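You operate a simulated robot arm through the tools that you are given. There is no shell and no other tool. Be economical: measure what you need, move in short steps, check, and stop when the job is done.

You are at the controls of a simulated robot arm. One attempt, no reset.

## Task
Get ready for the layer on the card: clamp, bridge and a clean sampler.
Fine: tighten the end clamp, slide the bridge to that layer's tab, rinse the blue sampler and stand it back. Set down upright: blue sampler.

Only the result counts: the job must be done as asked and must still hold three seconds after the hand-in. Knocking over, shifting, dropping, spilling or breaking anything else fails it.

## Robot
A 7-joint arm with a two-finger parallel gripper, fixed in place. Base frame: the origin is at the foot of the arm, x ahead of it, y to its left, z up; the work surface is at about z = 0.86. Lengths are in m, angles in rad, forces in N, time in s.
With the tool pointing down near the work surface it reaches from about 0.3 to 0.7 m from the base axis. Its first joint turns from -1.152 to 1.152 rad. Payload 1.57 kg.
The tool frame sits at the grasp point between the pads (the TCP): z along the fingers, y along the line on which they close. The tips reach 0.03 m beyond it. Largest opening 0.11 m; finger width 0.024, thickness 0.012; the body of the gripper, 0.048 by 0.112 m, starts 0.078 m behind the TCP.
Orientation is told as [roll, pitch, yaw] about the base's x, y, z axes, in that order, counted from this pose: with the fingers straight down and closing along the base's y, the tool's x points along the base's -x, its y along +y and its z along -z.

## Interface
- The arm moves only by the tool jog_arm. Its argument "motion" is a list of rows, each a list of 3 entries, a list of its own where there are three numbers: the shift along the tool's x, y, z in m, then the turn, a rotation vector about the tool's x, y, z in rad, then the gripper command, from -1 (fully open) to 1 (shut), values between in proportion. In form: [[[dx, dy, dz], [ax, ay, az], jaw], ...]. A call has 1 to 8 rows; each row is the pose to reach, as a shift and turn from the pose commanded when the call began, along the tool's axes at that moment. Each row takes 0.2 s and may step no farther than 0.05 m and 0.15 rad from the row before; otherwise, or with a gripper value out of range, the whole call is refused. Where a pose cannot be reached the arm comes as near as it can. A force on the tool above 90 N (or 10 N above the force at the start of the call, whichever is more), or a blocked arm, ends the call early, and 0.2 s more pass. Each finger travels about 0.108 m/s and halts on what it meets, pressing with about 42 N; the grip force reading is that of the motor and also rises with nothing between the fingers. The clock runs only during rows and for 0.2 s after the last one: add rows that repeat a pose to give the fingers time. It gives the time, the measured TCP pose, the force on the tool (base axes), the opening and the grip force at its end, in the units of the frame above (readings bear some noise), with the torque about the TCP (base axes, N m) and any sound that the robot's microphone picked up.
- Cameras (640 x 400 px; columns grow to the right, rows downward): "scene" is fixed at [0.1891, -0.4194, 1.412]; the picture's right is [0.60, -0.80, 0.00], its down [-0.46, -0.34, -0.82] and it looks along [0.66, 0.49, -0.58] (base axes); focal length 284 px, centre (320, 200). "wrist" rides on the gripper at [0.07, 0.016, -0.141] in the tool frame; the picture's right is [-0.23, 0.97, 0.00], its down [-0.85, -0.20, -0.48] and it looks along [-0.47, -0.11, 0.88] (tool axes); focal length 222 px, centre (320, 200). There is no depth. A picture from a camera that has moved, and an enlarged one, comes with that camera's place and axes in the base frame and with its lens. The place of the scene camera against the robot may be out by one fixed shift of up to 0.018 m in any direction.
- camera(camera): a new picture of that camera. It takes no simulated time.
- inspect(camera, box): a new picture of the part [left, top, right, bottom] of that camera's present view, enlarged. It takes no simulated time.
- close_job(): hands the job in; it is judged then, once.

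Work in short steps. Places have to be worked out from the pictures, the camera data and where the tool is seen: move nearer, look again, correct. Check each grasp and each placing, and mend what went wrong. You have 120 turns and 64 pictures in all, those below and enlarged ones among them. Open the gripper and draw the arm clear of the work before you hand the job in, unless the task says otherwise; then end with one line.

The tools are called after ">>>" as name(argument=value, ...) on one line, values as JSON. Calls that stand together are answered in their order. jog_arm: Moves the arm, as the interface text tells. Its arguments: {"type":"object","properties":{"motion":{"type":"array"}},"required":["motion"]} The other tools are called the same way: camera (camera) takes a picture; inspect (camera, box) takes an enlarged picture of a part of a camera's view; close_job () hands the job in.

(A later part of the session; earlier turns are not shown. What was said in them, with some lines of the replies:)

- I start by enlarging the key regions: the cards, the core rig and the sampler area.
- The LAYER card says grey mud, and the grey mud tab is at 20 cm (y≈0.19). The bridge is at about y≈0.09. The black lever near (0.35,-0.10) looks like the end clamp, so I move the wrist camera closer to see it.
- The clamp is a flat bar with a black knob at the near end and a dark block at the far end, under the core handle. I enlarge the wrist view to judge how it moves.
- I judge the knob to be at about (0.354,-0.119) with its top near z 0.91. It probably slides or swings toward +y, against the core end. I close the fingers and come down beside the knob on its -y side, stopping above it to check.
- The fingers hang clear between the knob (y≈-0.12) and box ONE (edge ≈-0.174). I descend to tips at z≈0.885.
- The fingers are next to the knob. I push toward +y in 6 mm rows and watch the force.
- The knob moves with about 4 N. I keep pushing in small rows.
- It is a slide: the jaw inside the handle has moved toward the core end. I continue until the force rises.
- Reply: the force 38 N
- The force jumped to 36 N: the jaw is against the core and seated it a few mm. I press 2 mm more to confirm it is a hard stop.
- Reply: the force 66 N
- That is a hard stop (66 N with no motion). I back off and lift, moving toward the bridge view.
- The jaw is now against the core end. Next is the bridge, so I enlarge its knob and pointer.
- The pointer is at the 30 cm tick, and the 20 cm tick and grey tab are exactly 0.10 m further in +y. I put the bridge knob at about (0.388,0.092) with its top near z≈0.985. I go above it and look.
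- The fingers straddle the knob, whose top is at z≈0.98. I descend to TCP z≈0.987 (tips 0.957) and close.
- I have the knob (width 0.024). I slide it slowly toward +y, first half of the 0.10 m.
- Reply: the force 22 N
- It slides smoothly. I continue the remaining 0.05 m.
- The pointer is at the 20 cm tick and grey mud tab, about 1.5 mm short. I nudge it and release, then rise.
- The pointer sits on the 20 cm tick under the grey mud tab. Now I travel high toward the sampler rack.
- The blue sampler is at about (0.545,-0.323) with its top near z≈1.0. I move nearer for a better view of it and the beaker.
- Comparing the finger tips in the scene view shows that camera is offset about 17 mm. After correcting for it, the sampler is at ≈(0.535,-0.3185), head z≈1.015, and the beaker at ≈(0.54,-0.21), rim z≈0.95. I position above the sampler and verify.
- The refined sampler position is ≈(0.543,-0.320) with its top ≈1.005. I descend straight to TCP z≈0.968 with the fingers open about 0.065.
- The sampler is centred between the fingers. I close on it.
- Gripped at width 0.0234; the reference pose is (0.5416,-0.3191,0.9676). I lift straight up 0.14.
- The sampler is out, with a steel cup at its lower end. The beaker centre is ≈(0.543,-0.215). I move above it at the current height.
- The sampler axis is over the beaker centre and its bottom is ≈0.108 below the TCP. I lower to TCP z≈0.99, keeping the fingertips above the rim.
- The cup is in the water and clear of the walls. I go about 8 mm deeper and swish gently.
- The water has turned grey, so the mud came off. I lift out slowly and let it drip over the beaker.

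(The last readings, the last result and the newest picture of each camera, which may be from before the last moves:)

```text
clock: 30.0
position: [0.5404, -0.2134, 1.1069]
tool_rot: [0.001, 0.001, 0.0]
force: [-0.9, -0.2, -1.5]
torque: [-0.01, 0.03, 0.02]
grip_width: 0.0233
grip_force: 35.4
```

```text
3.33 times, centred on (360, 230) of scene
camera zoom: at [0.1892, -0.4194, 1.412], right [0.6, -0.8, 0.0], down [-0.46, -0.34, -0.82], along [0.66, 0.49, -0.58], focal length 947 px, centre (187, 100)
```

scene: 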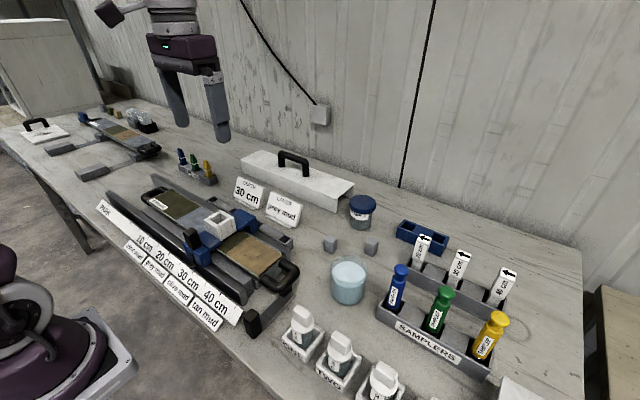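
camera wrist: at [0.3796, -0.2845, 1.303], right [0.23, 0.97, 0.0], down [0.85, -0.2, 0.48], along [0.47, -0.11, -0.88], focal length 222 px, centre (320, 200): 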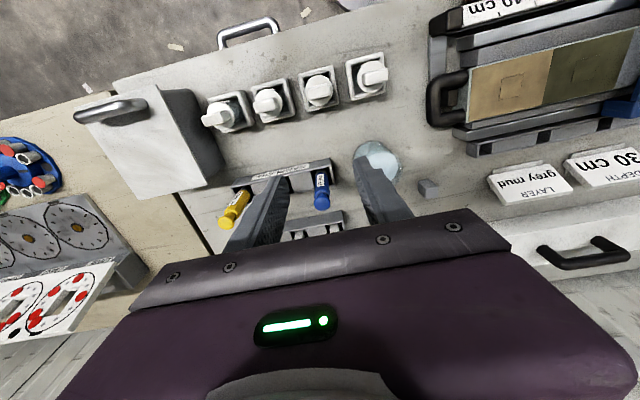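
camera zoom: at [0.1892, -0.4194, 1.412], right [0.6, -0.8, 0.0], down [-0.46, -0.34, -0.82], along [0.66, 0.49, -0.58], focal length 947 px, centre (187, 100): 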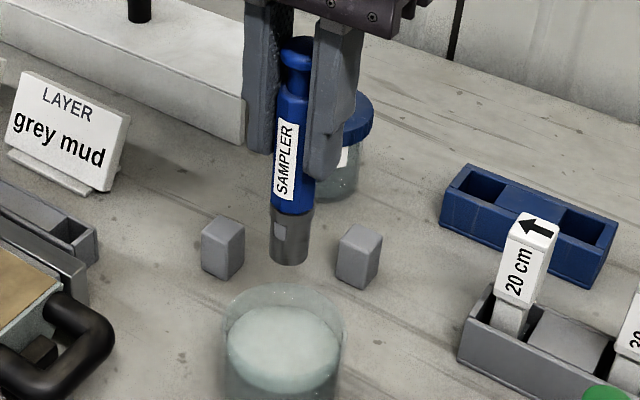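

The cup is clean. I return by undoing the commanded shifts exactly, stopping above the empty slot.

>>> jog_arm(motion=[[[-0.001, -0.035, 0], [0, 0, 0], 1], [[-0.003, -0.07, 0], [0, 0, 0], 1], [[-0.004, -0.106, 0], [0, 0, 0], 1], [[-0.004, -0.106, 0], [0, 0, 0], 1], [[-0.004, -0.106, 0.025], [0, 0, 0], 1]])

>>> inspect(camera="wrist", box=[200, 80, 440, 230])

```text
clock: 31.2
position: [0.5431, -0.3197, 1.0811]
tool_rot: [0.001, 0.0, 0.001]
force: [0.2, 0.5, -1.4]
torque: [-0.03, 0.04, 0.0]
grip_width: 0.0232
grip_force: 35.6
```

```text
2.67 times, centred on (320, 155) of wrist
camera zoom: at [0.4731, -0.3032, 1.2218], right [0.23, 0.97, 0.0], down [0.85, -0.2, 0.48], along [0.47, -0.11, -0.88], focal length 592 px, centre (320, 320)
```

zoom: 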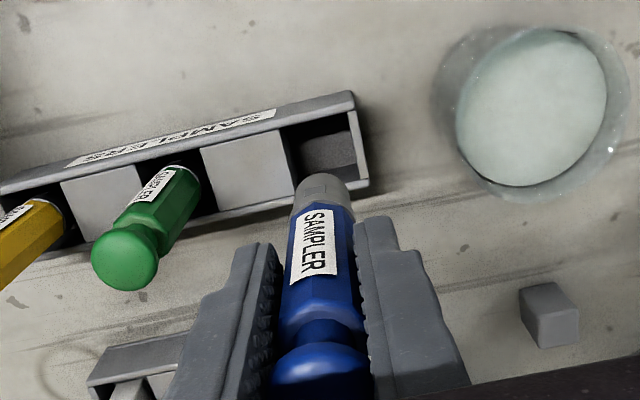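

Aligned over the slot. I descend slowly 0.113 and check the force.

>>> jog_arm(motion=[[[0, 0, 0.025], [0, 0, 0], 1], [[0, 0, 0.05], [0, 0, 0], 1], [[0, 0, 0.07], [0, 0, 0], 1], [[0, 0, 0.085], [0, 0, 0], 1], [[0, 0, 0.1], [0, 0, 0], 1], [[0, 0, 0.108], [0, 0, 0], 1], [[0, 0, 0.114], [0, 0, 0], 1], [[0, 0, 0.114], [0, 0, 0], 1]])

>>> inspect(camera="scene", box=[330, 200, 510, 344])

```text
clock: 33.0
position: [0.5419, -0.3196, 0.9689]
tool_rot: [0.002, 0.0, 0.0]
force: [-0.2, 0.0, -0.7]
torque: [0.0, 0.0, -0.03]
grip_width: 0.0234
grip_force: 35.3
```

```text
2.78 times, centred on (420, 272) of scene
camera zoom: at [0.1892, -0.4194, 1.412], right [0.6, -0.8, 0.0], down [-0.46, -0.34, -0.82], along [0.66, 0.49, -0.58], focal length 789 px, centre (42, 0)
```

zoom: 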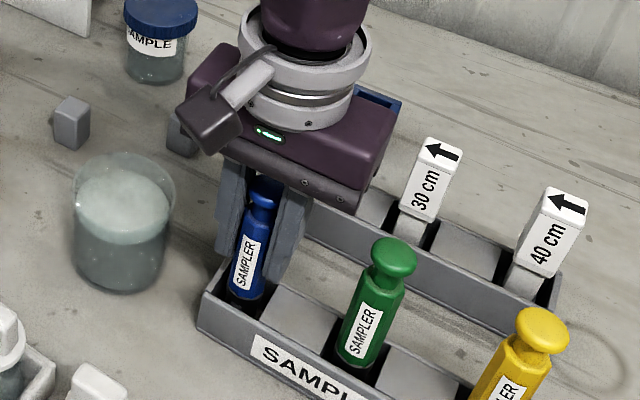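

It is back in the slot, ~2 mm short of the bottom. I lower the last bit, open partway (green's clearance limits the opening), then rise.

>>> jog_arm(motion=[[[0, 0, 0.0015], [0, 0, 0], 1], [[0, 0, 0.0025], [0, 0, 0], 1], [[0, 0, 0.0025], [0, 0, 0], 0.4], [[0, 0, 0.0025], [0, 0, 0], 0], [[0, 0, 0.0025], [0, 0, 0], -0.1], [[0, 0, 0.0025], [0, 0, 0], -0.1]])

>>> jog_arm(motion=[[[0, 0, -0.03], [0, 0, 0], -0.1], [[0, 0, -0.07], [0, 0, 0], -0.1], [[0, 0, -0.12], [0, 0, 0], -0.1], [[0.03, 0.02, -0.15], [0, 0, 0], -0.1], [[0.07, 0.04, -0.17], [0, 0, 0], -0.1], [[0.11, 0.06, -0.19], [0, 0, 0], -0.1]])

>>> camera(camera="scene")

>>> inspect(camera="scene", box=[310, 200, 510, 360])

>>> inspect(camera="scene", box=[90, 160, 310, 340])

```text
clock: 34.4
position: [0.5426, -0.3186, 0.9665]
tool_rot: [0.0, 0.001, 0.002]
force: [-0.5, -0.6, -0.7]
torque: [-0.01, 0.0, 0.01]
grip_width: 0.0607
grip_force: 0.2
```

```text
clock: 35.8
position: [0.4309, -0.2584, 1.1555]
tool_rot: [0.0, -0.002, 0.0]
force: [0.1, 0.1, 0.8]
torque: [-0.01, 0.01, 0.01]
grip_width: 0.0603
grip_force: 0.0
```

```text
19 pictures are left
```

scene: 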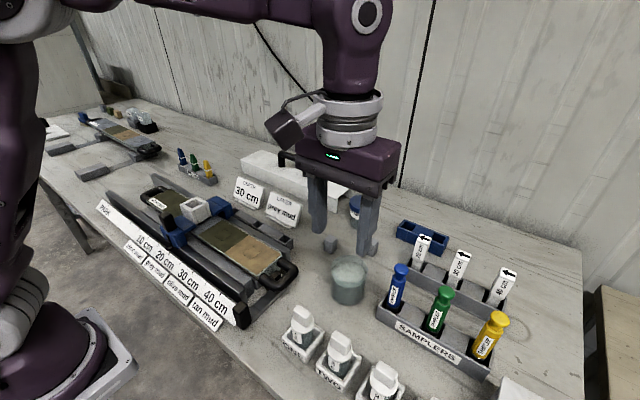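

```text
2.50 times, centred on (410, 280) of scene
camera zoom: at [0.1891, -0.4194, 1.412], right [0.6, -0.8, 0.0], down [-0.46, -0.34, -0.82], along [0.66, 0.49, -0.58], focal length 710 px, centre (95, 0)
```

zoom: 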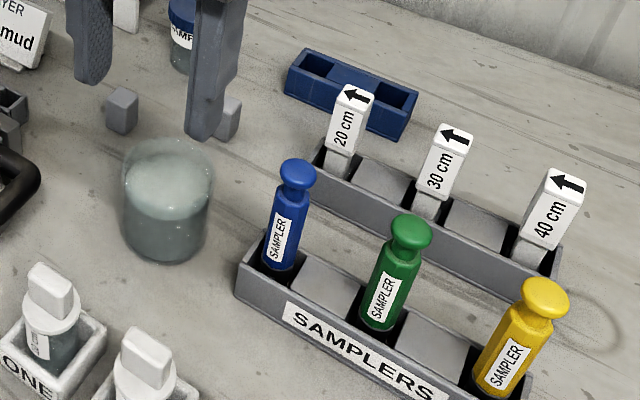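

```text
2.22 times, centred on (200, 250) of scene
camera zoom: at [0.1891, -0.4194, 1.412], right [0.6, -0.8, 0.0], down [-0.46, -0.34, -0.82], along [0.66, 0.49, -0.58], focal length 631 px, centre (587, 89)
```

zoom: 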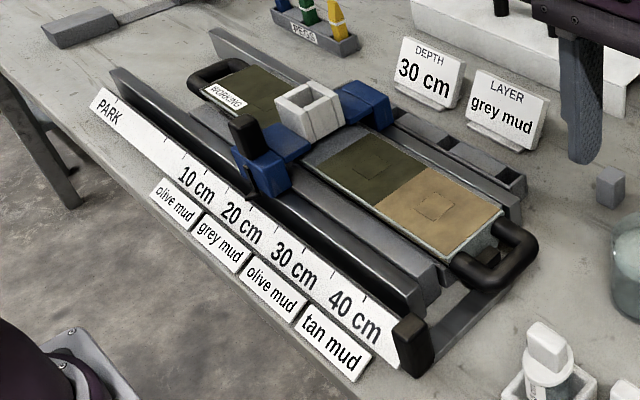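

Everything stands as asked: the clamp is shut, the pointer is on grey mud, and the blue sampler is clean and upright in its slot. I open fully, lift clear, and hand in.

>>> jog_arm(motion=[[[0, 0.02, -0.04], [0, 0, 0], -1], [[0, 0.04, -0.07], [0, 0, 0], -1], [[0, 0.04, -0.07], [0, 0, 0], -1]])

>>> close_job()

```text
clock: 36.6
position: [0.4296, -0.2167, 1.2272]
tool_rot: [-0.002, 0.001, -0.001]
force: [-1.1, -0.9, 0.4]
torque: [0.04, -0.02, 0.03]
grip_width: 0.11
grip_force: 0.1
```

```text
The job is handed in.
```

I've handed in the job: the end clamp is tight against the core (it nudged the core about 4 mm before stopping), the bridge pointer is on the grey mud tab (20 cm), and the rinsed blue sampler is upright in its slot.
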